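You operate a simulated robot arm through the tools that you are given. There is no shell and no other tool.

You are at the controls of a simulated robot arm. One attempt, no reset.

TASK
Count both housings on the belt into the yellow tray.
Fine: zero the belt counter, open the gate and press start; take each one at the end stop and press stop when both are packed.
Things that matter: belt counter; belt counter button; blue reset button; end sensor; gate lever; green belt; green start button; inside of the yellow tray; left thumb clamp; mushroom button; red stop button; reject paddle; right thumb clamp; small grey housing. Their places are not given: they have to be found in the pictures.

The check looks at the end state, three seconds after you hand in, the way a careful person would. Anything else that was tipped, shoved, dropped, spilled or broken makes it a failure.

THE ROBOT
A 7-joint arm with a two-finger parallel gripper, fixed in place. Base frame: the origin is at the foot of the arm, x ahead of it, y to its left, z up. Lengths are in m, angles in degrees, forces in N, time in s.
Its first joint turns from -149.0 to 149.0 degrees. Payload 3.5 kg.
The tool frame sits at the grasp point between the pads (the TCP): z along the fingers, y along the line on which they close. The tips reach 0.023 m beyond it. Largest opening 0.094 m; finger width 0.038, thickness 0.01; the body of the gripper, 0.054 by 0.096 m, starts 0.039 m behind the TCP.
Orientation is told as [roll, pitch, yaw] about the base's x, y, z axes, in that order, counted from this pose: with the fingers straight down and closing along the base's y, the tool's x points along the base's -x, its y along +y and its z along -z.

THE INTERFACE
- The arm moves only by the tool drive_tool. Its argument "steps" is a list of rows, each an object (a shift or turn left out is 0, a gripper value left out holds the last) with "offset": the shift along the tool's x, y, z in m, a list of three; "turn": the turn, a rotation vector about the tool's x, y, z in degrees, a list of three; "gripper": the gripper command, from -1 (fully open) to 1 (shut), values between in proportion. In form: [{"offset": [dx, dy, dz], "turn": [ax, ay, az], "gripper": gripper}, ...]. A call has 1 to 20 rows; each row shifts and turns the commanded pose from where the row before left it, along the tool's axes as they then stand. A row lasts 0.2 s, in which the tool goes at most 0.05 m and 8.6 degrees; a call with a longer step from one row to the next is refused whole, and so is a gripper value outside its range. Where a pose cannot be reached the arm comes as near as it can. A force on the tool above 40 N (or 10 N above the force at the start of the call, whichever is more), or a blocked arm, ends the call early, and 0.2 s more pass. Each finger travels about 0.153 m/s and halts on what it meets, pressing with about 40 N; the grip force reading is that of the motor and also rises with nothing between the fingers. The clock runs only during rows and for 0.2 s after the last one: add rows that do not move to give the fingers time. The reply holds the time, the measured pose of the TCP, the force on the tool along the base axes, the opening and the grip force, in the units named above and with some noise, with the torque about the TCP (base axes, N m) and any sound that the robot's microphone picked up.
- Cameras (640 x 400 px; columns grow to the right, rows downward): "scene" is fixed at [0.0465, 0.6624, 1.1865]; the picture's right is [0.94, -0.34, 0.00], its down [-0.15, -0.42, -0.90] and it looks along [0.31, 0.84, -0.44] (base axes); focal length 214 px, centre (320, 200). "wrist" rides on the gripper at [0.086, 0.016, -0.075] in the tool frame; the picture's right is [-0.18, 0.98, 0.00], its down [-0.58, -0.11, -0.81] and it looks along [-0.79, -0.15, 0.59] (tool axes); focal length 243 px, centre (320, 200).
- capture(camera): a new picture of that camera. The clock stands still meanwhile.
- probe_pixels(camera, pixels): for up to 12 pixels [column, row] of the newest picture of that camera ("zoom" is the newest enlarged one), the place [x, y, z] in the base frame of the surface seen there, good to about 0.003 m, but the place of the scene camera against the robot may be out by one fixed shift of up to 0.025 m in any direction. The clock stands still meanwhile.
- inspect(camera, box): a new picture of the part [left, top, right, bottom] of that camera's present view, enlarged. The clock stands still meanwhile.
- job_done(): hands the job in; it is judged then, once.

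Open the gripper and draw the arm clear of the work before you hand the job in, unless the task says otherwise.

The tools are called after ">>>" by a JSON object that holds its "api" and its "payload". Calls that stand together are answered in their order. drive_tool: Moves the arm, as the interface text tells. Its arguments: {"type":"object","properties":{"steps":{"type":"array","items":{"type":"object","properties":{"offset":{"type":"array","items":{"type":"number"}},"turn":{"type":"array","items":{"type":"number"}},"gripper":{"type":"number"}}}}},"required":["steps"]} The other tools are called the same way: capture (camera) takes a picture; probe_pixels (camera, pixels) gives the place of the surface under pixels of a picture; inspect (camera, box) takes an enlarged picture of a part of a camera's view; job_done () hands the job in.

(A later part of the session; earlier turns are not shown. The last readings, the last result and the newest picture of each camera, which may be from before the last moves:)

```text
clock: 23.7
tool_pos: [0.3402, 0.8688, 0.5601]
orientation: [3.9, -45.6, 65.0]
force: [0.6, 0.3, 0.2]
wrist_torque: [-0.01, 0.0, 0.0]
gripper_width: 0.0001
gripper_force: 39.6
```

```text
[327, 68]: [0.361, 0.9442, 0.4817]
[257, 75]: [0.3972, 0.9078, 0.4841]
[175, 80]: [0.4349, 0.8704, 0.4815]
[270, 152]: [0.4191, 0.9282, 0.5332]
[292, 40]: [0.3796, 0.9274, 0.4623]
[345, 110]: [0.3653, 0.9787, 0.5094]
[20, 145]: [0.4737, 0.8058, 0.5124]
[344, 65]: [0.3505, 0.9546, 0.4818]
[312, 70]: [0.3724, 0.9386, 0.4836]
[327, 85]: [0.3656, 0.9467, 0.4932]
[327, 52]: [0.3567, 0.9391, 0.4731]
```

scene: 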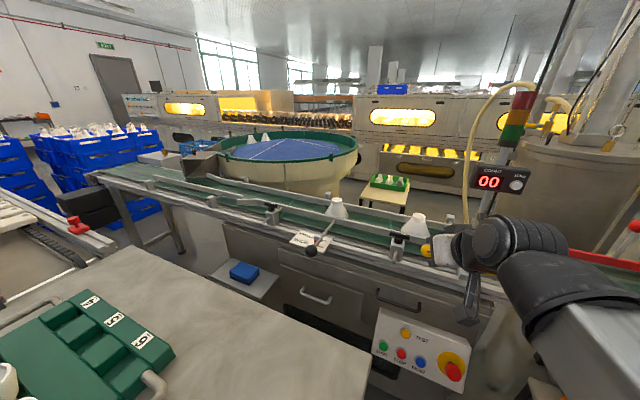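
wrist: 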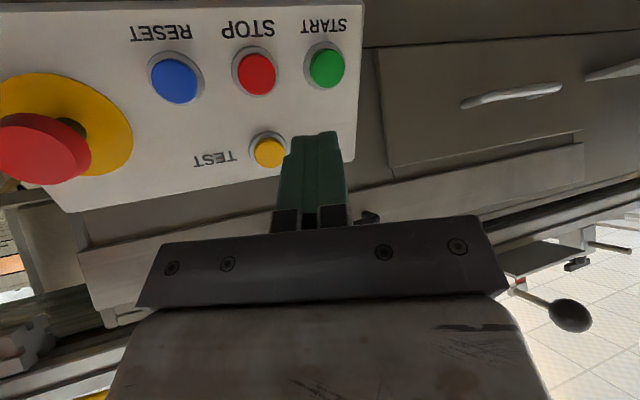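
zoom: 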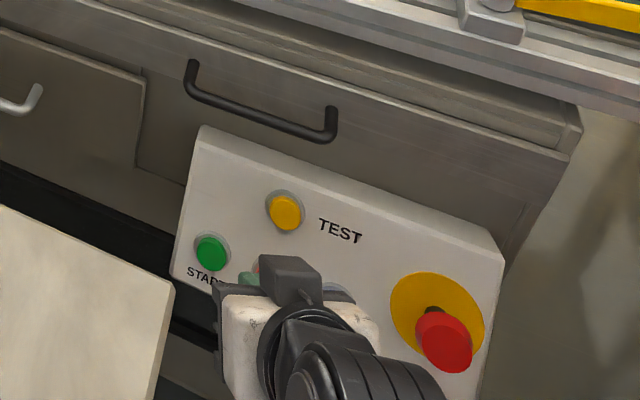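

START is at (0.361,0.944,0.482). I advance along the tool axis and press gently.

>>> {"api": "drive_tool", "payload": {"steps": [{"offset": [0.001, 0.0011, 0.015]}, {"offset": [0.001, 0.0011, 0.015]}, {"offset": [0.001, 0.0011, 0.015]}, {"offset": [0.001, 0.0011, 0.015]}, {"offset": [0.001, 0.0011, 0.015]}, {"offset": [0, 0, 0.004]}, {"offset": [0, 0, 0.004]}, {"offset": [0, 0, 0.003]}]}}

>>> {"api": "capture", "payload": {"camera": "wrist"}}

>>> {"api": "capture", "payload": {"camera": "scene"}}

```text
clock: 25.5
tool_pos: [0.3517, 0.9278, 0.4971]
orientation: [3.8, -45.7, 64.8]
force: [-0.6, -2.4, 3.8]
wrist_torque: [0.07, -0.07, -0.03]
gripper_width: 0.0
gripper_force: 39.9
heard: click
```

```text
taken
```

wrist: 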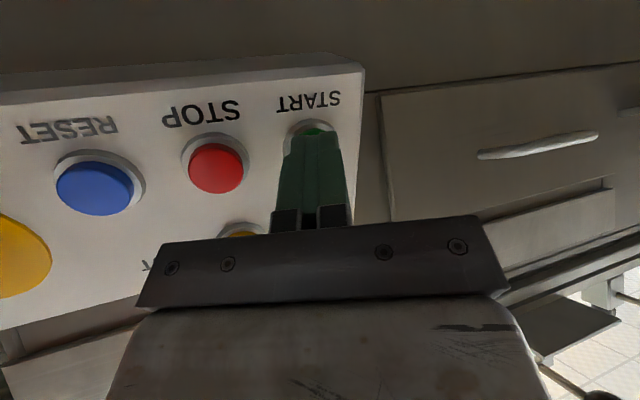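

```text
taken
```

scene: 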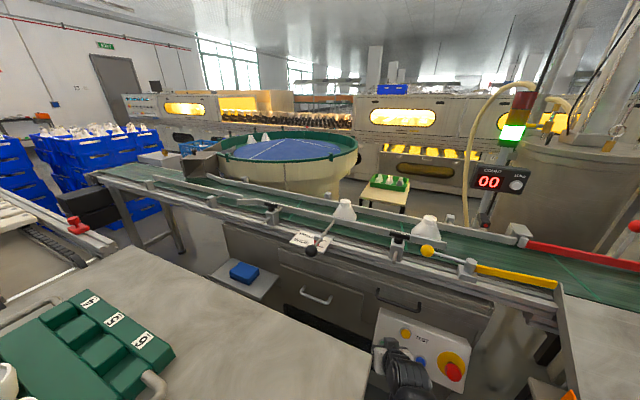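

Click heard, stack light is green and housings are moving. I back off from the panel and rise while watching the belt.

>>> {"api": "drive_tool", "payload": {"steps": [{"offset": [0, 0, -0.03]}, {"offset": [0, 0, -0.045]}, {"offset": [-0.03, -0.004, -0.03]}, {"offset": [-0.0317, -0.0046, -0.0244]}, {"offset": [-0.0317, -0.0046, -0.0244]}, {"offset": [-0.0317, -0.0046, -0.0244]}, {"offset": [-0.0317, -0.0046, -0.0244]}, {"offset": [-0.0317, -0.0046, -0.0244]}]}}

>>> {"api": "capture", "payload": {"camera": "scene"}}

```text
clock: 27.3
tool_pos: [0.3772, 0.8832, 0.7873]
orientation: [3.7, -45.6, 64.9]
force: [0.4, 0.1, 0.7]
wrist_torque: [0.02, -0.01, 0.0]
gripper_width: 0.0
gripper_force: 39.7
```

```text
taken
```

scene: 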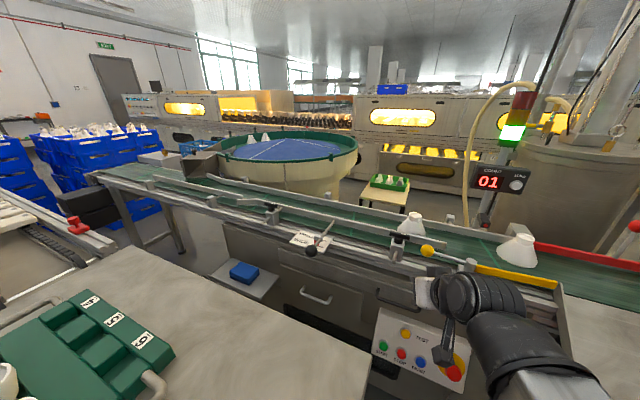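

Counter shows 01 with the first housing past the paddle pivot. I move the arm to the right and up to prepare for picking at the end stop.

>>> {"api": "drive_tool", "payload": {"steps": [{"offset": [-0.0056, -0.0329, -0.0302]}, {"offset": [-0.0056, -0.0329, -0.0302]}, {"offset": [-0.0056, -0.0329, -0.0302]}, {"offset": [-0.0056, -0.0329, -0.0302]}, {"offset": [-0.0056, -0.0329, -0.0302]}, {"offset": [-0.0056, -0.0329, -0.0302]}, {"offset": [-0.0056, -0.0329, -0.0302]}, {"offset": [-0.0056, -0.0329, -0.0302]}, {"offset": [-0.0056, -0.0329, -0.0302], "gripper": -1}, {"turn": [4.78, -0.3, 4.69]}, {"turn": [4.78, -0.3, 4.69]}, {"turn": [4.78, -0.3, 4.69]}, {"turn": [4.78, -0.3, 4.69]}, {"turn": [4.78, -0.3, 4.69]}, {"turn": [4.78, -0.3, 4.69]}]}}

>>> {"api": "capture", "payload": {"camera": "scene"}}

>>> {"api": "capture", "payload": {"camera": "wrist"}}

```text
clock: 30.5
tool_pos: [0.6021, 0.6215, 1.0001]
orientation: [3.8, -45.5, 24.6]
force: [-0.2, -0.2, -0.2]
wrist_torque: [0.03, 0.0, -0.04]
gripper_width: 0.0938
gripper_force: 0.0
```

```text
taken
```

scene: 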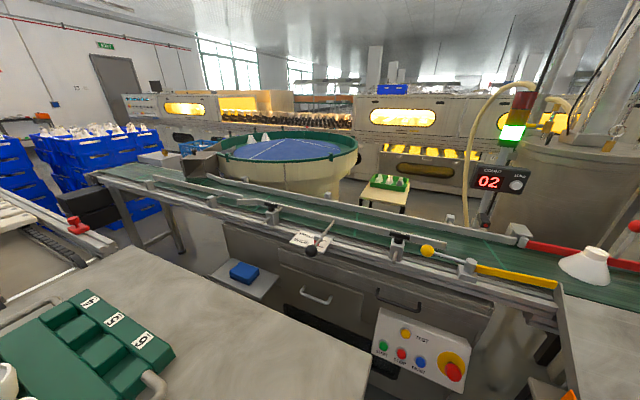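

```text
taken
```

wrist: 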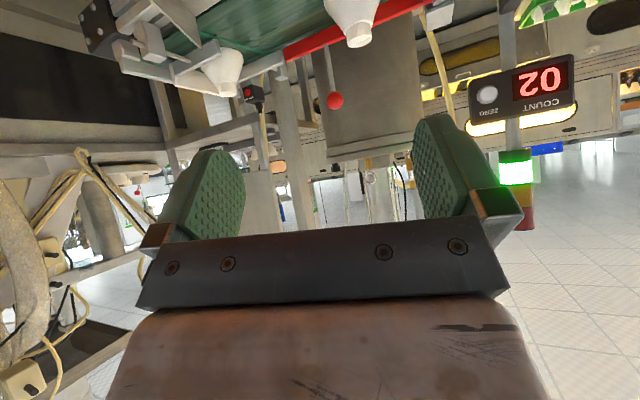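

Counter reads 02; the first housing is at the end near (220,70), the second approaching near (358,20). I wait a moment and look again.

>>> {"api": "drive_tool", "payload": {"steps": [{}, {}, {}, {}, {}, {}, {}, {}, {}]}}

>>> {"api": "capture", "payload": {"camera": "wrist"}}

>>> {"api": "capture", "payload": {"camera": "scene"}}

>>> {"api": "inspect", "payload": {"camera": "wrist", "box": [70, 0, 390, 200]}}

```text
clock: 32.5
tool_pos: [0.6011, 0.6204, 1.002]
orientation: [3.9, -45.5, 24.7]
force: [-0.2, -0.3, -0.7]
wrist_torque: [-0.03, -0.01, -0.02]
gripper_width: 0.0939
gripper_force: 0.1
```

```text
taken
```

wrist: 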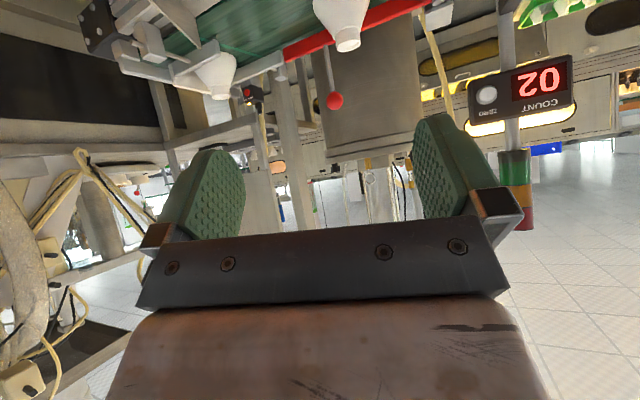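

```text
taken
```

scene: 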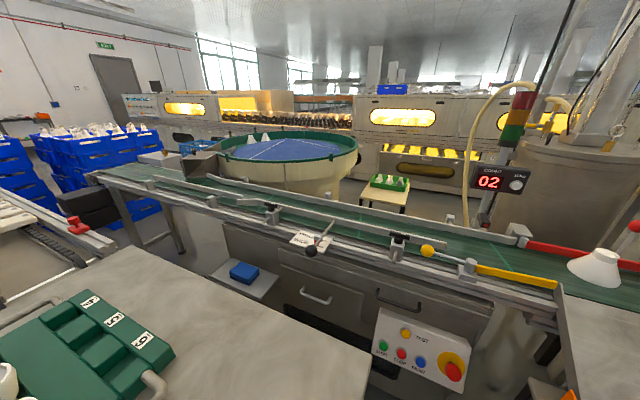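

```text
2.00 times, centred on (230, 100) of wrist
```

zoom: 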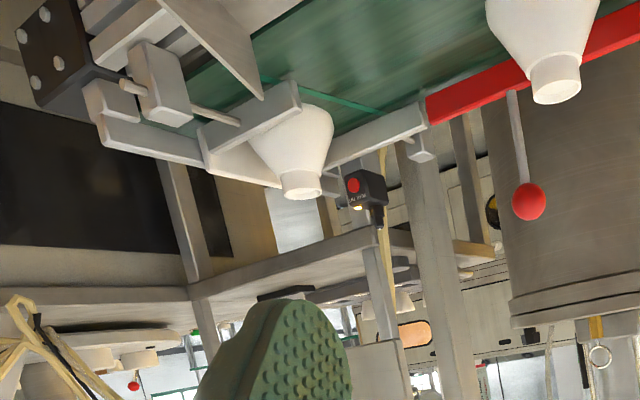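

The belt paused with the first housing at the end sensor and the second waiting. I probe the first housing's neck and surroundings.

>>> {"api": "probe_pixels", "payload": {"camera": "zoom", "pixels": [[300, 185], [300, 195], [285, 182], [318, 180], [295, 140], [260, 140], [330, 130], [310, 110], [265, 110], [230, 165], [365, 145], [355, 195]]}}

>>> {"api": "inspect", "payload": {"camera": "wrist", "box": [160, 20, 288, 110]}}

>>> {"api": "inspect", "payload": {"camera": "scene", "box": [540, 220, 640, 310]}}

```text
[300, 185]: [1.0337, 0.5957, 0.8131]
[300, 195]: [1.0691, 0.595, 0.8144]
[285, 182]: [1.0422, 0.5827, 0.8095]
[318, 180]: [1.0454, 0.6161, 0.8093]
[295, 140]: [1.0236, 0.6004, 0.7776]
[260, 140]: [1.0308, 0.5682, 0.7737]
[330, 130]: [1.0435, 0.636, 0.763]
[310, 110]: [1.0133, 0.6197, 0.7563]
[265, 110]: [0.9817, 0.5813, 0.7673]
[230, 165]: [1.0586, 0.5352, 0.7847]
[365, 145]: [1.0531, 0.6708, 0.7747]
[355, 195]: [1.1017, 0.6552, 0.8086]
```

```text
4.44 times, centred on (224, 65) of wrist
```

zoom: 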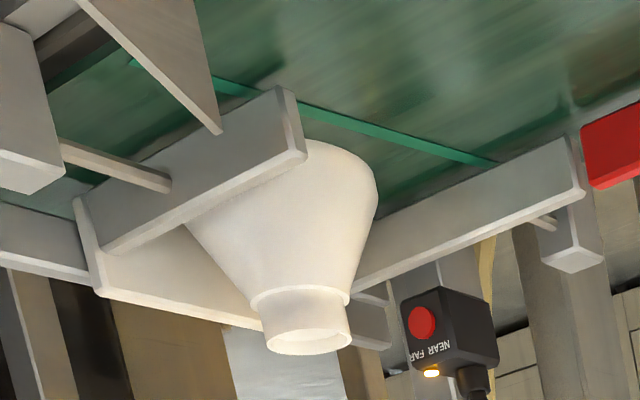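

```text
4.44 times, centred on (590, 265) of scene
```

zoom: 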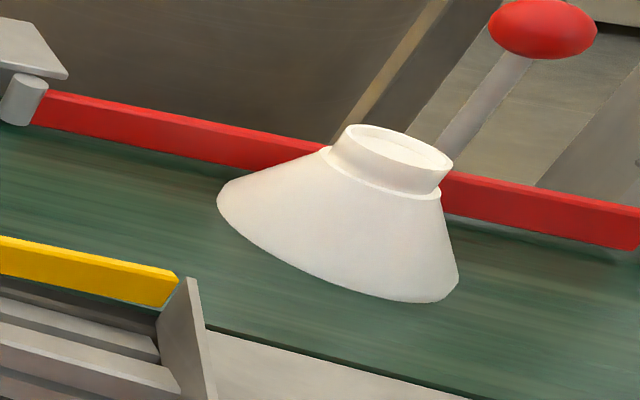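

The neck is centred near (1.052,0.597), top z≈0.815, diameter ~0.037. I turn the tool to point about along +x (so the camera clears the clamp) and extend toward it at height.

>>> {"api": "drive_tool", "payload": {"steps": [{"turn": [4.99, -0.32, 4.9], "gripper": -0.35}, {"turn": [4.99, -0.32, 4.9]}, {"turn": [4.99, -0.32, 4.9]}, {"turn": [4.99, -0.32, 4.9]}, {"turn": [4.99, -0.32, 4.9]}, {"offset": [-0.026, 0.0029, 0.0357]}, {"offset": [-0.026, 0.0029, 0.0357]}, {"offset": [-0.026, 0.0029, 0.0357]}, {"offset": [-0.026, 0.0029, 0.0357]}, {"offset": [-0.026, 0.0029, 0.0357]}, {"offset": [-0.026, 0.0029, 0.0357]}, {"offset": [-0.026, 0.0029, 0.0357]}, {"offset": [-0.026, 0.0029, 0.0357]}, {}]}}

>>> {"api": "capture", "payload": {"camera": "wrist"}}

>>> {"api": "capture", "payload": {"camera": "scene"}}

```text
clock: 35.5
tool_pos: [0.9504, 0.5979, 0.9523]
orientation: [3.8, -45.4, -10.2]
force: [-0.2, 0.3, 0.5]
wrist_torque: [-0.01, 0.0, -0.01]
gripper_width: 0.0636
gripper_force: 0.0
```

```text
taken
```

wrist: 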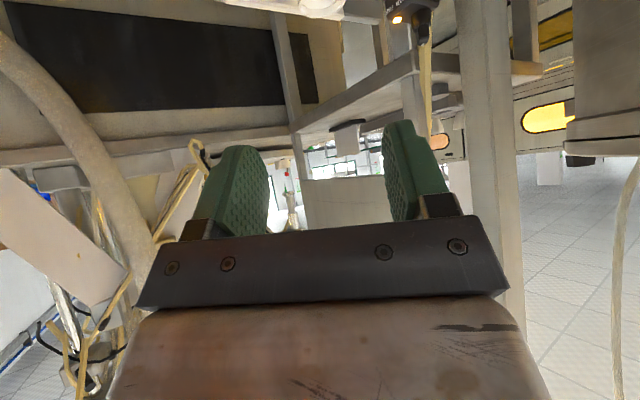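

```text
taken
```

scene: 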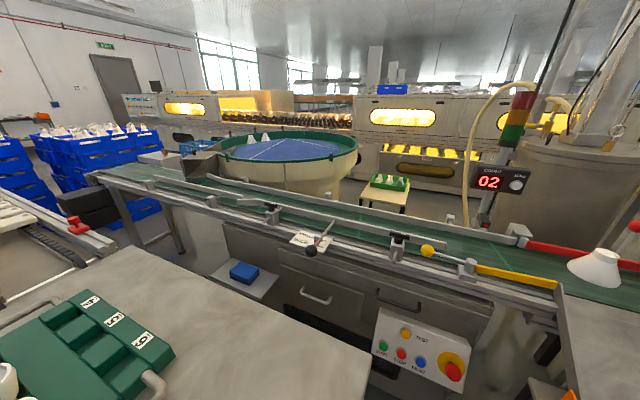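

Reached as commanded. I close in to a pre-grasp 9 cm back along the tool axis and check alignment.

>>> {"api": "drive_tool", "payload": {"steps": [{"offset": [0.0109, 0.0028, 0.0344]}, {"offset": [0.0109, 0.0028, 0.0344]}, {}]}}

>>> {"api": "capture", "payload": {"camera": "wrist"}}

```text
clock: 36.3
tool_pos: [0.9847, 0.6034, 0.8893]
orientation: [3.8, -45.5, -10.4]
force: [0.3, 0.5, 0.6]
wrist_torque: [-0.01, 0.0, 0.02]
gripper_width: 0.0636
gripper_force: 0.0
```

```text
taken
```

wrist: 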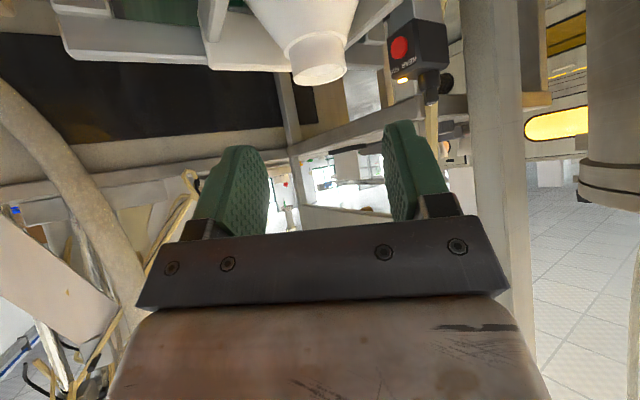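

The housing neck is visible around (318,60). I probe its edges for precise alignment.

>>> {"api": "probe_pixels", "payload": {"camera": "wrist", "pixels": [[318, 50], [318, 62], [295, 65], [343, 57], [320, 77], [318, 40], [290, 48], [340, 40], [310, 20], [255, 55], [210, 30], [400, 50]]}}

>>> {"api": "inspect", "payload": {"camera": "wrist", "box": [240, 0, 400, 100]}}

```text
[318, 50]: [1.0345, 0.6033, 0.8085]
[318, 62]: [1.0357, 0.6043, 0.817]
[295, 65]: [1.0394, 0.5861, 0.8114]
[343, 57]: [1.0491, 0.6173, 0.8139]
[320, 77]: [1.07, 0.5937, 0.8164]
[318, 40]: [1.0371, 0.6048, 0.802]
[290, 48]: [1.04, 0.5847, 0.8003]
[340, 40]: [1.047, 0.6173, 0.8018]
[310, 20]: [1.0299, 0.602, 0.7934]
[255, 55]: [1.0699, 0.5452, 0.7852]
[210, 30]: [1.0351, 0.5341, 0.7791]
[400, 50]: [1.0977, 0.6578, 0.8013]
```

```text
4.00 times, centred on (320, 50) of wrist
```

zoom: 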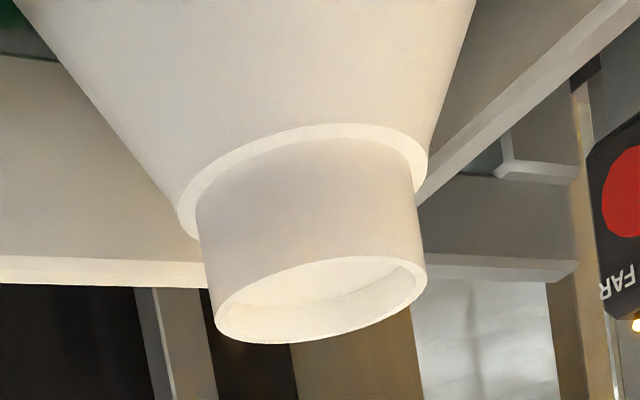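

Neck centre (1.0525,0.600), shoulder z≈0.798, top 0.817. I advance so the pads straddle the neck, staying above the shoulder.

>>> {"api": "drive_tool", "payload": {"steps": [{"offset": [-0.0005, 0.0005, 0.025]}, {"offset": [-0.0005, 0.0005, 0.025]}, {"offset": [-0.0004, 0.0006, 0.022]}, {"offset": [-0.0004, 0.0006, 0.0176]}, {}]}}

>>> {"api": "capture", "payload": {"camera": "wrist"}}

```text
clock: 37.5
tool_pos: [1.0507, 0.6002, 0.8259]
orientation: [3.8, -45.4, -10.3]
force: [0.3, -0.9, 0.0]
wrist_torque: [-0.02, 0.0, 0.0]
gripper_width: 0.0635
gripper_force: 0.2
```

```text
taken
```

wrist: 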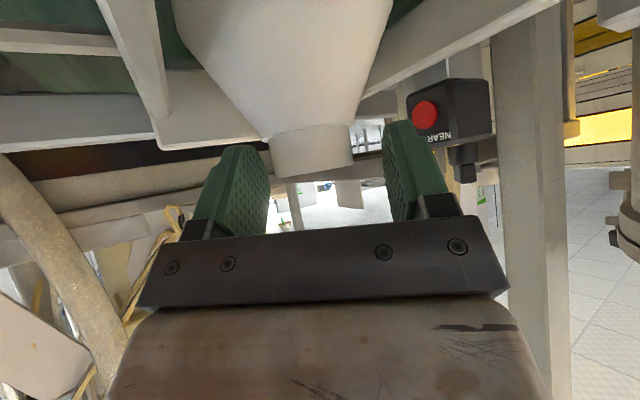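

The neck sits between the pads. I close the gripper.

>>> {"api": "drive_tool", "payload": {"steps": [{"gripper": 1}, {}, {}]}}

>>> {"api": "capture", "payload": {"camera": "wrist"}}

```text
clock: 38.3
tool_pos: [1.0498, 0.5991, 0.8276]
orientation: [3.9, -45.4, -10.3]
force: [0.1, 0.9, 4.6]
wrist_torque: [-0.07, -0.02, 0.04]
gripper_width: 0.047
gripper_force: 40.2
```

```text
taken
```

wrist: 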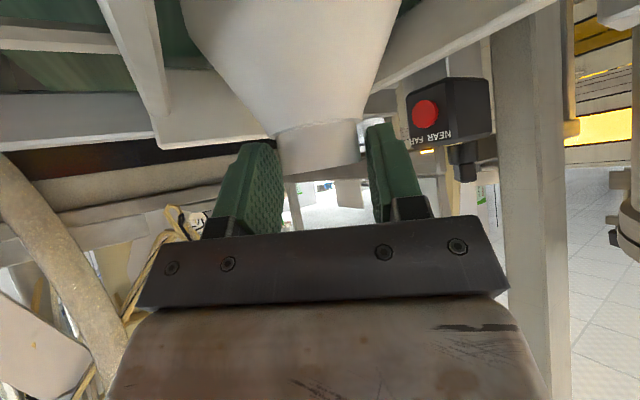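

The opening stopped at 0.047 with 4.6 N upward: the pads' lower edge is on the shoulder, not the neck. I reopen, rise 7 mm and look.

>>> {"api": "drive_tool", "payload": {"steps": [{"gripper": -0.35}, {}, {"offset": [-0.005, 0.0003, -0.0049]}, {}]}}

>>> {"api": "capture", "payload": {"camera": "wrist"}}

>>> {"api": "inspect", "payload": {"camera": "wrist", "box": [220, 80, 420, 220]}}

>>> {"api": "probe_pixels", "payload": {"camera": "wrist", "pixels": [[310, 150], [310, 135], [310, 165], [280, 150], [350, 145], [310, 125], [345, 165], [285, 170]]}}

```text
clock: 39.3
tool_pos: [1.051, 0.6002, 0.8335]
orientation: [3.8, -45.4, -10.3]
force: [-0.4, 0.8, -0.6]
wrist_torque: [0.02, 0.0, 0.03]
gripper_width: 0.0634
gripper_force: 0.0
```

```text
taken
```

wrist: 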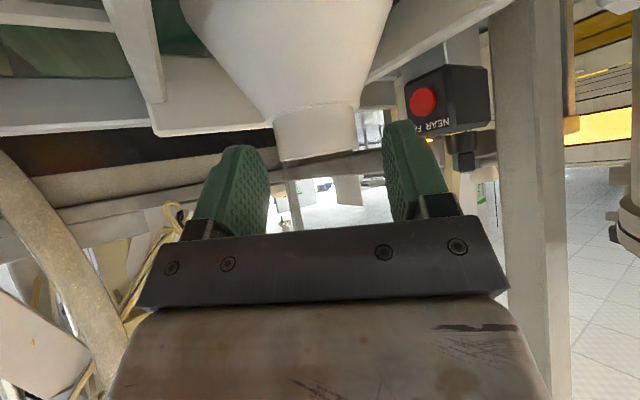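

```text
2.86 times, centred on (320, 150) of wrist
```

zoom: 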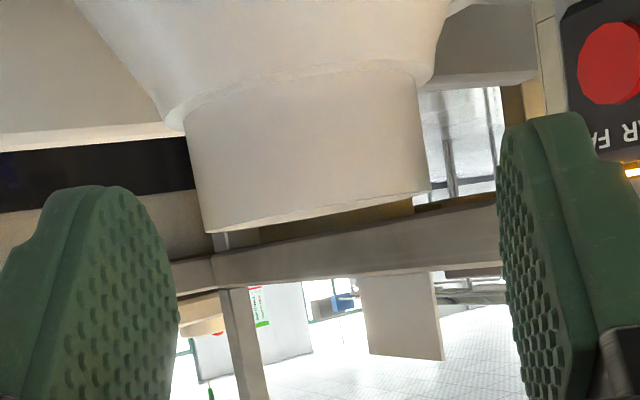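

```text
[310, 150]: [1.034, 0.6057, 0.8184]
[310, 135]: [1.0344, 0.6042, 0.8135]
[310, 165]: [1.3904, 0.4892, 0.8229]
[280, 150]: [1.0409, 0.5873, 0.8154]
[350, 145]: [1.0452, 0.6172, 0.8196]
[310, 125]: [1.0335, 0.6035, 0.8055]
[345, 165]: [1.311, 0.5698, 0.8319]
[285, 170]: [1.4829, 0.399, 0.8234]
```

The neck (z 0.80–0.819) is now between the pads with the tips above the shoulder. I close again.

>>> {"api": "drive_tool", "payload": {"steps": [{"gripper": 1}, {}, {}]}}

>>> {"api": "inspect", "payload": {"camera": "wrist", "box": [220, 60, 420, 220]}}

```text
clock: 40.1
tool_pos: [1.0497, 0.6007, 0.834]
orientation: [3.8, -45.5, -10.3]
force: [-1.0, 1.6, 7.1]
wrist_torque: [-0.18, 0.06, -0.05]
gripper_width: 0.0367
gripper_force: 40.3
```

```text
2.50 times, centred on (320, 140) of wrist
```

zoom: 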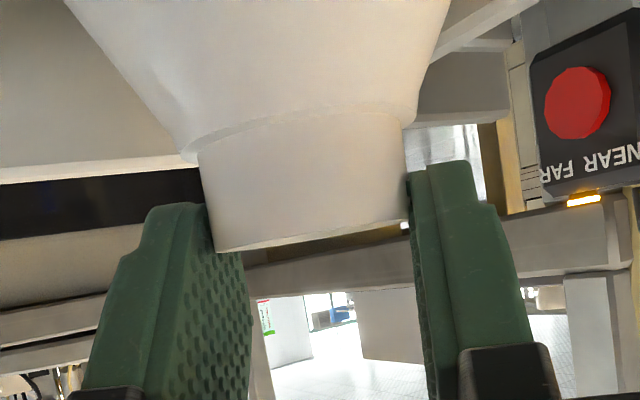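

Width 0.0367 means the neck is held. I lift straight up.

>>> {"api": "drive_tool", "payload": {"steps": [{"offset": [-0.0071, 0.0005, -0.007]}, {"offset": [-0.0143, 0.0009, -0.014]}, {"offset": [-0.0214, 0.0014, -0.021]}, {"offset": [-0.0286, 0.0018, -0.028]}]}}

>>> {"api": "capture", "payload": {"camera": "wrist"}}

>>> {"api": "capture", "payload": {"camera": "scene"}}

```text
clock: 41.1
tool_pos: [1.0515, 0.6025, 0.9316]
orientation: [3.8, -45.4, -10.3]
force: [0.0, -0.1, 0.0]
wrist_torque: [0.0, -0.01, 0.02]
gripper_width: 0.0001
gripper_force: 39.6
```

```text
taken
```

wrist: 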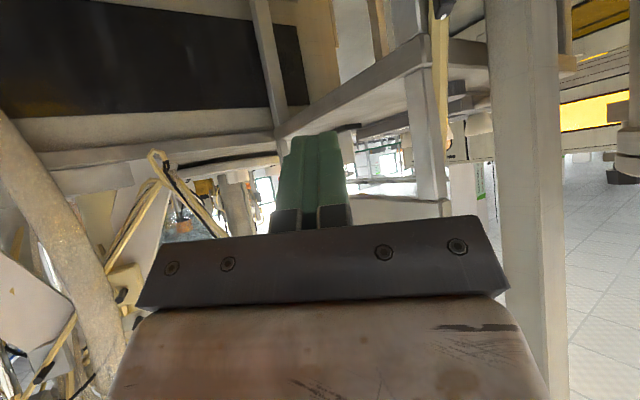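

```text
taken
```

scene: 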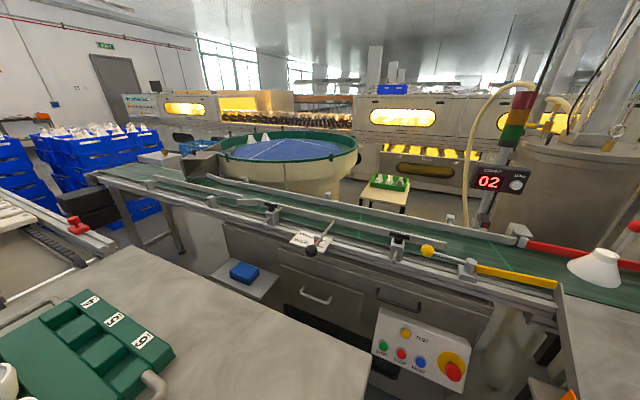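

The neck slipped out of the tilted pads; the opening is 0 and the second housing has not moved, so the first should still be at the end. I test whether a steeper tool (smaller tilt) reaches here, with the fingers opened again.

>>> {"api": "drive_tool", "payload": {"steps": [{"turn": [0, 6, 0], "gripper": -0.35}, {"turn": [0, 6, 0]}, {"turn": [0, 6, 0]}, {"turn": [0, 6, 0]}, {}]}}

>>> {"api": "capture", "payload": {"camera": "wrist"}}

```text
clock: 42.3
tool_pos: [1.0512, 0.6009, 0.9324]
orientation: [2.9, -21.4, -8.6]
force: [-0.3, -0.5, -0.7]
wrist_torque: [-0.01, 0.04, 0.0]
gripper_width: 0.0638
gripper_force: 0.1
```

```text
taken
```

wrist: 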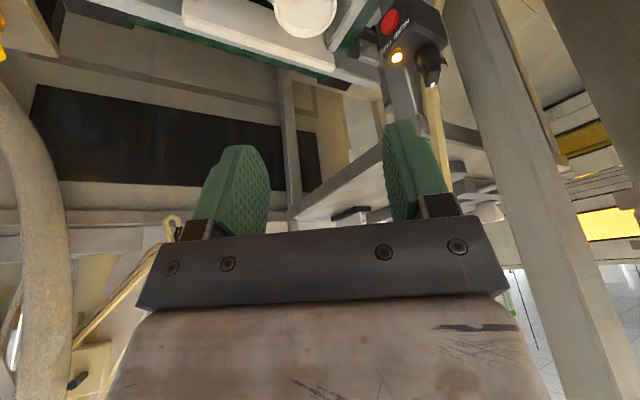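

Still reachable at 21° tilt, and the housing is upright at (305,12). I try the remaining tilt toward vertical.

>>> {"api": "drive_tool", "payload": {"steps": [{"turn": [0, 6, 0]}, {"turn": [0, 6, 0]}, {"turn": [0, 6, 0]}, {"turn": [0, 3, 0]}, {}]}}

>>> {"api": "capture", "payload": {"camera": "wrist"}}

```text
clock: 43.5
tool_pos: [1.0514, 0.5997, 0.9325]
orientation: [2.7, -0.5, -7.7]
force: [0.0, -0.1, -0.4]
wrist_torque: [0.0, 0.0, 0.0]
gripper_width: 0.0637
gripper_force: 0.1
```

```text
taken
```

wrist: 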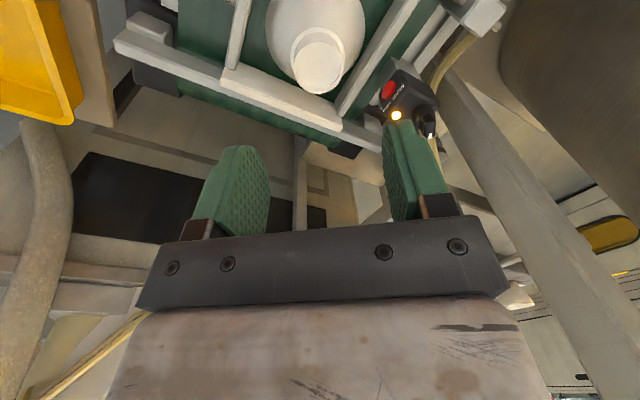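

Vertical works even here. The housing stands upright in the pocket with the neck at (318,60). I level the roll and probe the neck.

>>> {"api": "drive_tool", "payload": {"steps": [{"turn": [2.7, 0, 0]}, {}]}}

>>> {"api": "inspect", "payload": {"camera": "wrist", "box": [240, 0, 400, 100]}}

>>> {"api": "probe_pixels", "payload": {"camera": "zoom", "pixels": [[320, 180], [320, 240], [320, 130], [230, 220], [400, 220], [320, 300], [320, 350], [260, 330], [390, 300], [200, 250], [450, 200], [250, 60]]}}

```text
clock: 44.1
tool_pos: [1.0506, 0.6008, 0.9322]
orientation: [0.0, -0.6, -7.6]
force: [0.1, 0.2, -0.2]
wrist_torque: [-0.03, 0.01, 0.02]
gripper_width: 0.0635
gripper_force: 0.1
```

```text
4.00 times, centred on (320, 50) of wrist
```

zoom: 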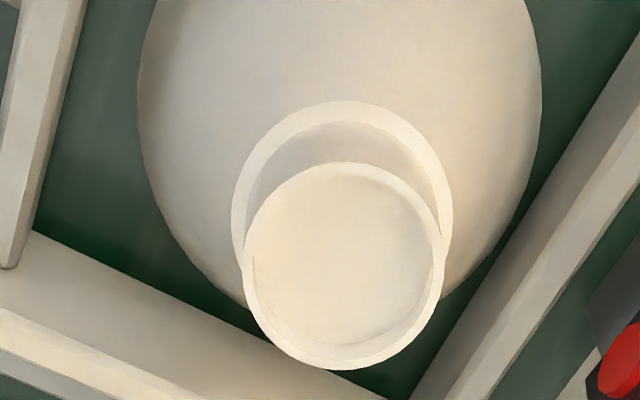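

```text
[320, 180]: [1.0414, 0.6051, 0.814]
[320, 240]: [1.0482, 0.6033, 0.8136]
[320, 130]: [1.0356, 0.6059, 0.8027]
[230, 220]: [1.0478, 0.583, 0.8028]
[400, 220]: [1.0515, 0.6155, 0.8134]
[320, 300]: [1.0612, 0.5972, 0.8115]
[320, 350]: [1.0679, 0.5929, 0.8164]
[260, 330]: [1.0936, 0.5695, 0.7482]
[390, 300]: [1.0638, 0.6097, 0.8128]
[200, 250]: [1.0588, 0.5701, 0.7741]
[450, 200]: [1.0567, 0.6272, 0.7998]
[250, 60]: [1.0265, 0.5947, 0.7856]
```

Neck centre ~ (1.054,0.604). I descend vertically around it to TCP z≈0.83.

>>> {"api": "drive_tool", "payload": {"steps": [{"offset": [-0.0035, 0.0035, 0.02]}, {"offset": [0, 0, 0.03]}, {"offset": [0, 0, 0.03]}, {"offset": [0, 0, 0.02]}, {}]}}

>>> {"api": "capture", "payload": {"camera": "wrist"}}

>>> {"api": "inspect", "payload": {"camera": "wrist", "box": [220, 60, 420, 220]}}

```text
clock: 45.3
tool_pos: [1.055, 0.6052, 0.8339]
orientation: [0.1, -0.5, -7.5]
force: [0.5, 0.4, -0.1]
wrist_torque: [0.01, -0.03, -0.03]
gripper_width: 0.0636
gripper_force: 0.0
```

```text
taken
```

wrist: 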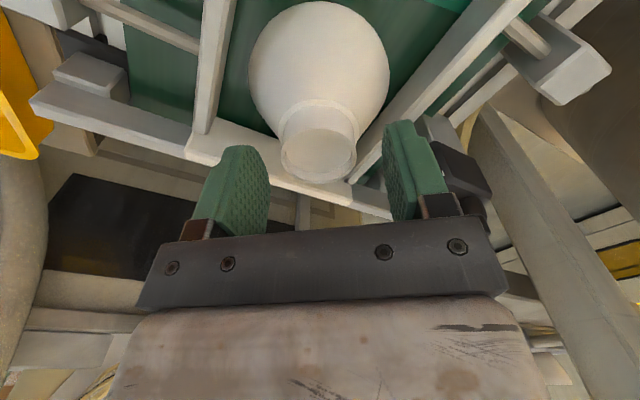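

```text
2.50 times, centred on (320, 140) of wrist
```

zoom: 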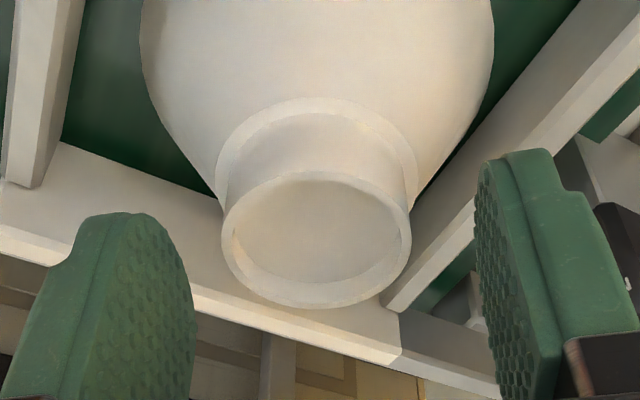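

Pads straddle the neck symmetrically. I lower 7 mm more and close.

>>> {"api": "drive_tool", "payload": {"steps": [{"offset": [0, -0.001, 0.0035]}, {"offset": [0, 0, 0.0035]}, {}, {"gripper": 1}, {}, {}]}}

>>> {"api": "inspect", "payload": {"camera": "wrist", "box": [220, 60, 420, 220]}}

```text
clock: 46.7
tool_pos: [1.0557, 0.6043, 0.8259]
orientation: [0.0, -0.5, -7.6]
force: [0.5, 1.7, 1.6]
wrist_torque: [0.04, -0.01, -0.04]
gripper_width: 0.0362
gripper_force: 40.2
```

```text
2.50 times, centred on (320, 140) of wrist
```

zoom: 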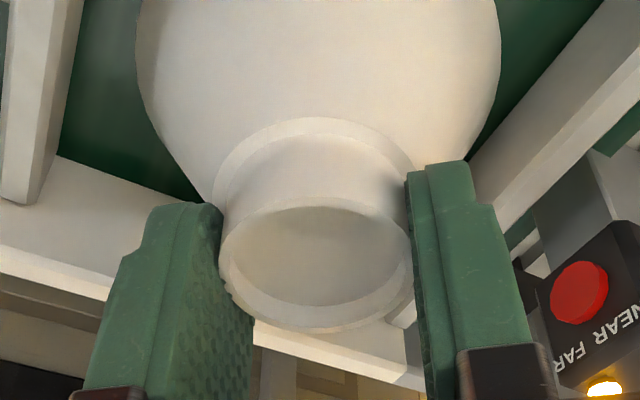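

Firm grip at 0.0362 with the pads covering the neck. I lift gently and check.

>>> {"api": "drive_tool", "payload": {"steps": [{"offset": [0, 0, -0.006]}, {"offset": [0, 0, -0.01]}, {"offset": [0, 0, -0.015]}, {"offset": [0, 0, -0.02]}]}}

>>> {"api": "capture", "payload": {"camera": "wrist"}}

```text
clock: 47.7
tool_pos: [1.0559, 0.6018, 0.8784]
orientation: [-0.2, -0.5, -7.6]
force: [0.3, -0.2, -0.7]
wrist_torque: [0.02, -0.04, 0.02]
gripper_width: 0.036
gripper_force: 40.5
```

```text
taken
```

wrist: 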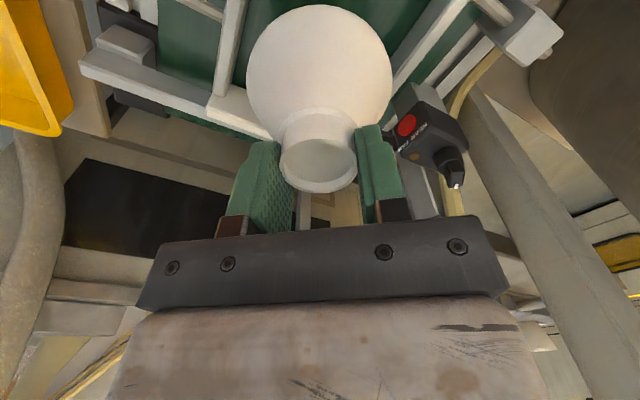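

The housing is held and lifted. I raise further and carry it toward the yellow tray.

>>> {"api": "drive_tool", "payload": {"steps": [{"offset": [0, 0, -0.025]}, {"offset": [0, 0, -0.03]}, {"offset": [0.01, -0.018, -0.01]}, {"offset": [0.0179, -0.033, 0]}, {"offset": [0.0179, -0.033, 0]}, {"offset": [0.0179, -0.033, 0]}, {"offset": [0.0179, -0.033, 0]}, {"offset": [0.0179, -0.033, 0]}, {"offset": [0.0179, -0.033, 0]}, {"offset": [0.0179, -0.033, 0]}, {"offset": [0.0179, -0.033, 0]}, {"offset": [0.0179, -0.033, 0]}, {"offset": [0.0179, -0.033, 0]}, {"offset": [0.0179, -0.033, 0]}, {}]}}

>>> {"api": "capture", "payload": {"camera": "wrist"}}

>>> {"api": "capture", "payload": {"camera": "scene"}}

```text
clock: 50.9
tool_pos: [0.7981, 0.255, 0.9406]
orientation: [0.0, -0.5, -7.6]
force: [-0.3, -1.0, -0.6]
wrist_torque: [0.01, -0.01, 0.0]
gripper_width: 0.0362
gripper_force: 39.8
```

```text
taken
```

wrist: 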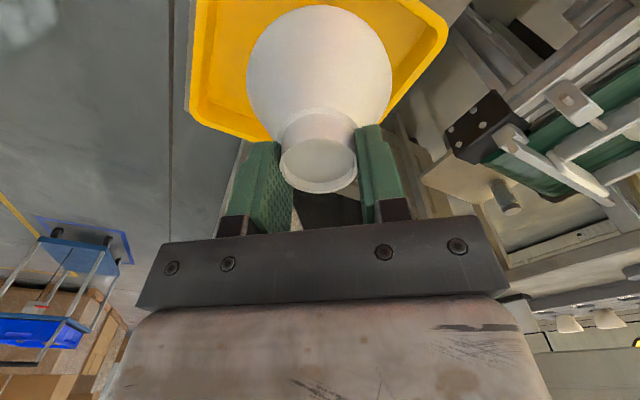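

```text
taken
```

scene: 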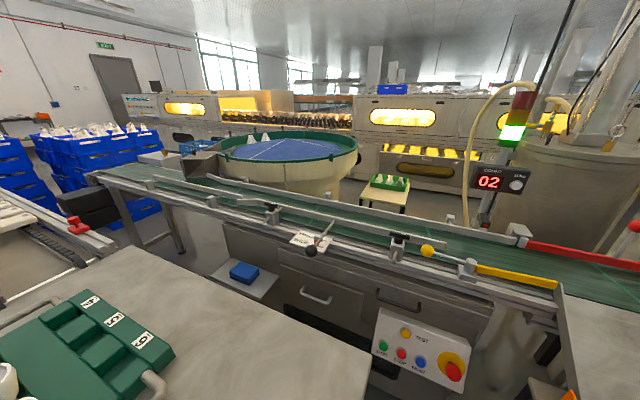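

The housing is held above; belt restarted (green). I probe the tray's rim and inside.

>>> {"api": "probe_pixels", "payload": {"camera": "wrist", "pixels": [[193, 110], [270, 138], [395, 108], [442, 45], [415, 8], [225, 20], [225, 70], [235, 95], [400, 35], [390, 70], [192, 20], [240, 110]]}}

>>> {"api": "inspect", "payload": {"camera": "wrist", "box": [170, 0, 460, 150]}}

```text
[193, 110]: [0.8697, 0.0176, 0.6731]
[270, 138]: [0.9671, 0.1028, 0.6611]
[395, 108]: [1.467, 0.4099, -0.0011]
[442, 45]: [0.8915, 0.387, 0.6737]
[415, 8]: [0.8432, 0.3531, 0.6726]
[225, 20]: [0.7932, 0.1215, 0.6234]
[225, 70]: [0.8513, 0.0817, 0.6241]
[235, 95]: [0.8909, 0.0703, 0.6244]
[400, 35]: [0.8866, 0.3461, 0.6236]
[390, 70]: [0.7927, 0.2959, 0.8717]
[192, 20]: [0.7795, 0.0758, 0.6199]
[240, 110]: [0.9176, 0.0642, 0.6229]
```

```text
2.21 times, centred on (315, 75) of wrist
```

zoom: 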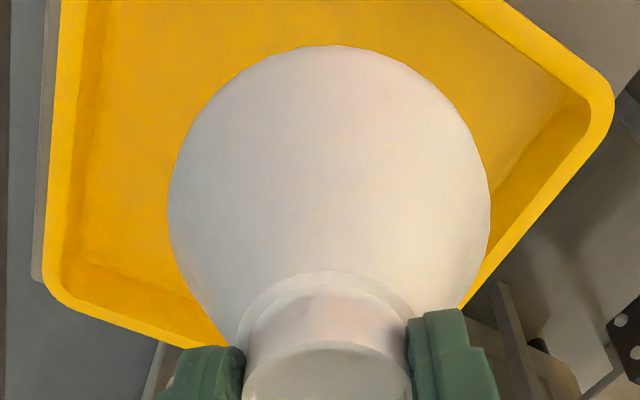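

The tray is a rotated square with corners near (0.70,0.20), (0.895,0.39), (0.87,0.01), centre about (0.88,0.20), floor z 0.6235. I move over (0.88,0.135) and lower most of the way.

>>> {"api": "drive_tool", "payload": {"steps": [{"offset": [-0.0243, -0.027, 0]}, {"offset": [-0.0243, -0.027, 0]}, {"offset": [-0.0243, -0.027, 0]}, {"offset": [-0.0243, -0.027, 0]}, {"offset": [0, 0, 0.03]}, {"offset": [0, 0, 0.04]}, {"offset": [0, 0, 0.04]}, {"offset": [0, 0, 0.04]}, {"offset": [0, 0, 0.03]}, {"offset": [0, 0, 0.025]}, {}]}}

>>> {"api": "capture", "payload": {"camera": "wrist"}}

```text
clock: 53.3
tool_pos: [0.8829, 0.1305, 0.7362]
orientation: [-0.1, -0.4, -7.7]
force: [0.8, -0.4, -1.0]
wrist_torque: [0.01, 0.02, 0.02]
gripper_width: 0.0364
gripper_force: 40.3
```

```text
taken
```

wrist: 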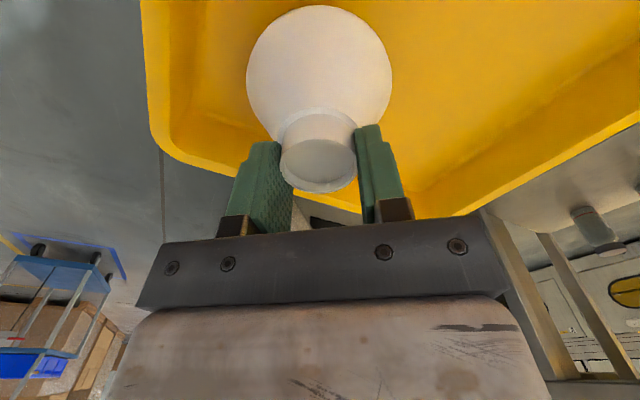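

The housing is well inside the tray corner. I lower slowly to contact.

>>> {"api": "drive_tool", "payload": {"steps": [{"offset": [0, 0, 0.012]}, {"offset": [0, 0, 0.012]}, {"offset": [0, 0, 0.005]}, {"offset": [0, 0, 0.003]}, {"offset": [0, 0, 0.002]}]}}

```text
clock: 54.5
tool_pos: [0.8821, 0.1318, 0.7033]
orientation: [0.0, -0.5, -7.6]
force: [-0.2, -0.4, -0.8]
wrist_torque: [-0.02, 0.04, 0.02]
gripper_width: 0.0362
gripper_force: 40.1
```

No contact yet at z 0.703; I continue in 1.5 mm rows.

>>> {"api": "drive_tool", "payload": {"steps": [{"offset": [0, 0, 0.0015]}, {"offset": [0, 0, 0.0015]}, {}]}}

```text
clock: 55.3
tool_pos: [0.8828, 0.1322, 0.7005]
orientation: [0.0, -0.7, -7.5]
force: [1.4, -1.7, 38.6]
wrist_torque: [-0.01, 0.31, 0.0]
gripper_width: 0.0363
gripper_force: 40.4
```

Contact (38.6 N up). I ease up about 1 mm, open partly and rise vertically.

>>> {"api": "drive_tool", "payload": {"steps": [{"offset": [0, 0, -0.0012]}, {"gripper": -0.35}, {}, {"offset": [0, 0, -0.01]}, {"offset": [0, 0, -0.03]}, {"offset": [0, 0, -0.04]}, {"offset": [0, 0, -0.04]}, {"offset": [0, 0, -0.04]}, {"offset": [0, 0, -0.04]}]}}

>>> {"api": "capture", "payload": {"camera": "wrist"}}

>>> {"api": "capture", "payload": {"camera": "scene"}}

```text
clock: 57.3
tool_pos: [0.8818, 0.1337, 0.902]
orientation: [0.1, -0.6, -7.6]
force: [-0.1, -0.5, 0.0]
wrist_torque: [-0.05, 0.0, 0.02]
gripper_width: 0.0634
gripper_force: 0.1
```

```text
taken
```

wrist: 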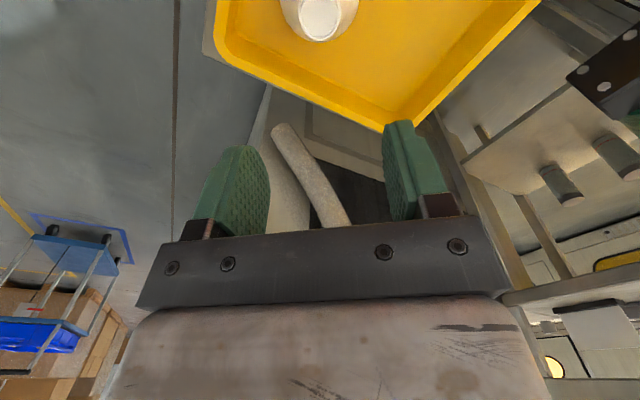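

```text
taken
```

scene: 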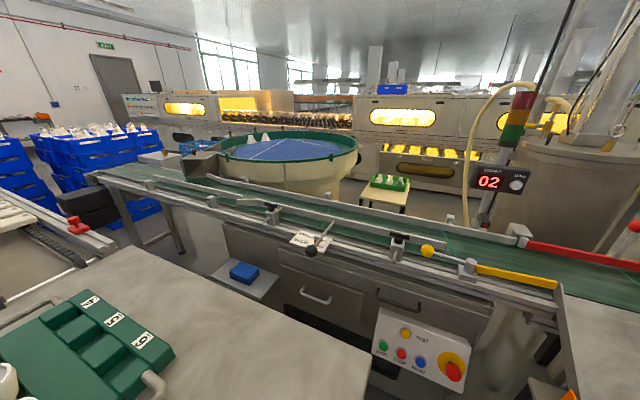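

First housing stands in the tray; belt paused again with the second at the end. I return above the end pocket.

>>> {"api": "drive_tool", "payload": {"steps": [{"offset": [-0.0088, 0.0404, -0.0025]}, {"offset": [-0.0088, 0.0404, -0.0025]}, {"offset": [-0.0088, 0.0404, -0.0025]}, {"offset": [-0.0088, 0.0404, -0.0025]}, {"offset": [-0.0088, 0.0404, -0.0025]}, {"offset": [-0.0088, 0.0404, -0.0025]}, {"offset": [-0.0088, 0.0404, -0.0025]}, {"offset": [-0.0088, 0.0404, -0.0025]}, {"offset": [-0.0088, 0.0404, -0.0025]}, {"offset": [-0.0088, 0.0404, -0.0025]}, {"offset": [-0.0088, 0.0404, -0.0025]}, {"offset": [-0.0088, 0.0404, -0.0025]}, {}]}}

>>> {"api": "capture", "payload": {"camera": "wrist"}}

>>> {"api": "inspect", "payload": {"camera": "wrist", "box": [240, 0, 400, 100]}}

>>> {"api": "probe_pixels", "payload": {"camera": "zoom", "pixels": [[320, 180], [320, 240], [344, 265], [400, 220], [320, 300], [390, 300], [320, 350]]}}

```text
clock: 60.1
tool_pos: [1.0495, 0.6008, 0.9291]
orientation: [0.0, -0.5, -7.6]
force: [0.2, -0.1, -0.1]
wrist_torque: [0.02, -0.01, -0.01]
gripper_width: 0.0633
gripper_force: 0.1
```

```text
taken
```

wrist: 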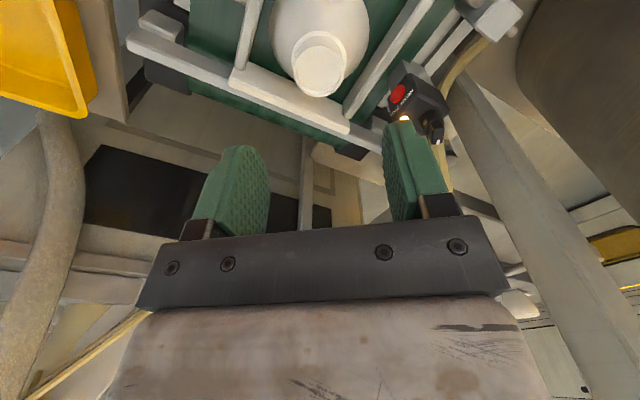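

```text
4.00 times, centred on (320, 50) of wrist
```

zoom: 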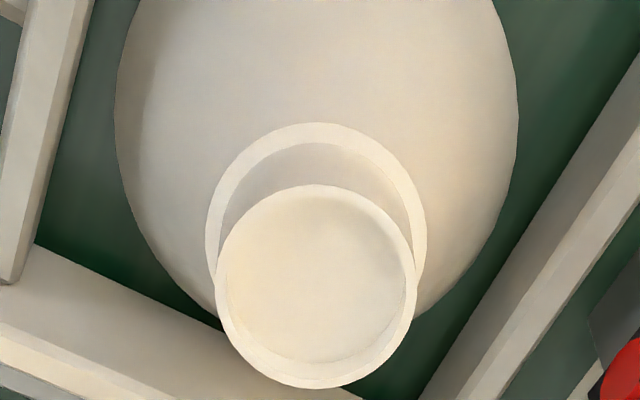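

```text
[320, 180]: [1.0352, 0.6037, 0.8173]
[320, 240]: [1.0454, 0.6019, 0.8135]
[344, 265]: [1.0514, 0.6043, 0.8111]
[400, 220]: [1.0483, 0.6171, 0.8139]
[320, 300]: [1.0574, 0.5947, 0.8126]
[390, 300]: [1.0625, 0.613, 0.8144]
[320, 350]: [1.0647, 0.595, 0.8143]
```

The second housing is in the pocket, neck centre about (1.0555,0.598). I descend around it the same way, stopping just above grasp height to check.

>>> {"api": "drive_tool", "payload": {"steps": [{"offset": [-0.0063, -0.002, 0.02]}, {"offset": [0, 0, 0.03]}, {"offset": [0, 0, 0.03]}, {"offset": [0, 0, 0.016]}, {}]}}

>>> {"api": "inspect", "payload": {"camera": "wrist", "box": [220, 60, 420, 220]}}

```text
clock: 61.3
tool_pos: [1.0567, 0.5971, 0.8343]
orientation: [-0.1, -0.4, -7.6]
force: [0.4, 1.1, 0.0]
wrist_torque: [0.0, -0.02, 0.0]
gripper_width: 0.0636
gripper_force: 0.1
```

```text
2.50 times, centred on (320, 140) of wrist
```

zoom: 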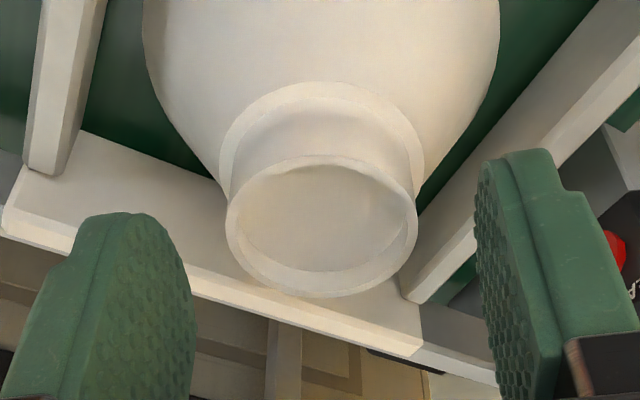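

Well aligned, slightly far in x; I shift back 3 mm, lower 8 mm and close.

>>> {"api": "drive_tool", "payload": {"steps": [{"offset": [0.003, 0, 0.004]}, {"offset": [0, 0, 0.004]}, {}, {"gripper": 1}, {}, {}]}}

>>> {"api": "inspect", "payload": {"camera": "wrist", "box": [220, 60, 420, 220]}}

```text
clock: 62.7
tool_pos: [1.0538, 0.597, 0.8263]
orientation: [-0.2, -0.5, -7.6]
force: [-0.1, 1.2, 1.0]
wrist_torque: [0.13, 0.0, -0.02]
gripper_width: 0.0362
gripper_force: 40.0
```

```text
2.50 times, centred on (320, 140) of wrist
```

zoom: 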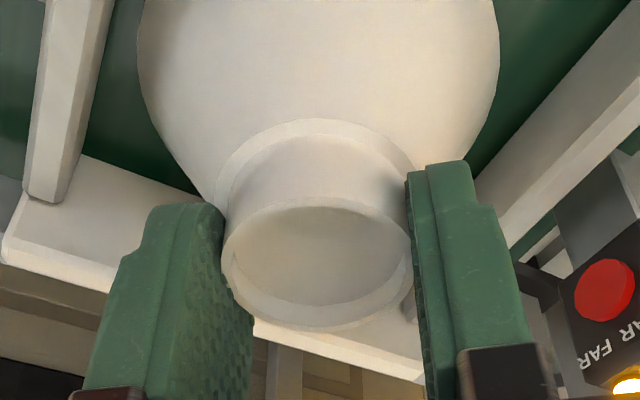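

Same good grip (0.0362). I lift and carry to about (0.88,0.265) above the tray.

>>> {"api": "drive_tool", "payload": {"steps": [{"offset": [0, 0, -0.006]}, {"offset": [0, 0, -0.01]}, {"offset": [0, 0, -0.015]}, {"offset": [0, 0, -0.02]}, {"offset": [0, 0, -0.025]}, {"offset": [0, 0, -0.03]}, {"offset": [0.008, -0.022, 0]}, {"offset": [0.0121, -0.033, 0]}, {"offset": [0.0121, -0.033, 0]}, {"offset": [0.0121, -0.033, 0]}, {"offset": [0.0121, -0.033, 0]}, {"offset": [0.0121, -0.033, 0]}, {"offset": [0.0121, -0.033, 0]}, {"offset": [0.0121, -0.033, 0]}, {"offset": [0.0121, -0.033, 0]}, {"offset": [0.0121, -0.033, 0]}, {"offset": [0.0121, -0.033, 0]}, {}]}}

>>> {"api": "capture", "payload": {"camera": "wrist"}}

```text
clock: 66.5
tool_pos: [0.8808, 0.2653, 0.9316]
orientation: [0.0, -0.6, -7.7]
force: [0.6, -0.5, -0.9]
wrist_torque: [0.04, -0.02, 0.02]
gripper_width: 0.0364
gripper_force: 39.9
```

```text
taken
```

wrist: 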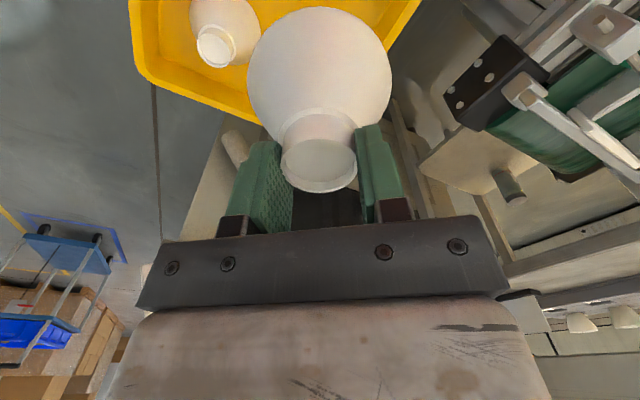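

Both positions are fine: the first stands at left in the tray, the second is clear of it. I lower to just above the floor.

>>> {"api": "drive_tool", "payload": {"steps": [{"offset": [0, 0, 0.03]}, {"offset": [0, 0, 0.04]}, {"offset": [0, 0, 0.04]}, {"offset": [0, 0, 0.04]}, {"offset": [0, 0, 0.035]}, {"offset": [0, 0, 0.025]}, {"offset": [0, 0, 0.01]}, {"offset": [0, 0, 0.005]}, {}]}}

>>> {"api": "capture", "payload": {"camera": "wrist"}}

```text
clock: 68.5
tool_pos: [0.8809, 0.2652, 0.7072]
orientation: [-0.1, -0.4, -7.5]
force: [0.7, 0.0, -0.1]
wrist_torque: [-0.04, -0.01, -0.01]
gripper_width: 0.0364
gripper_force: 39.7
```

```text
taken
```

wrist: 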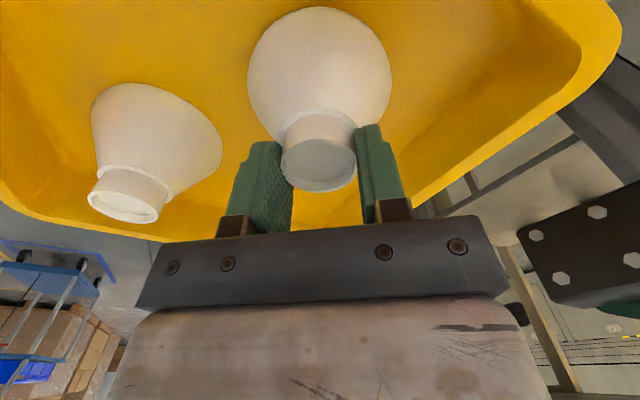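

Clear of the first housing. I lower the last few millimetres, then release and rise.

>>> {"api": "drive_tool", "payload": {"steps": [{"offset": [0, 0, 0.003]}, {"offset": [0, 0, 0.0015]}, {"offset": [0, 0, 0.001]}, {}]}}

```text
clock: 69.5
tool_pos: [0.8805, 0.2649, 0.7023]
orientation: [0.1, -0.5, -7.7]
force: [-0.5, 0.7, 16.1]
wrist_torque: [0.1, 0.11, -0.06]
gripper_width: 0.0362
gripper_force: 40.0
```

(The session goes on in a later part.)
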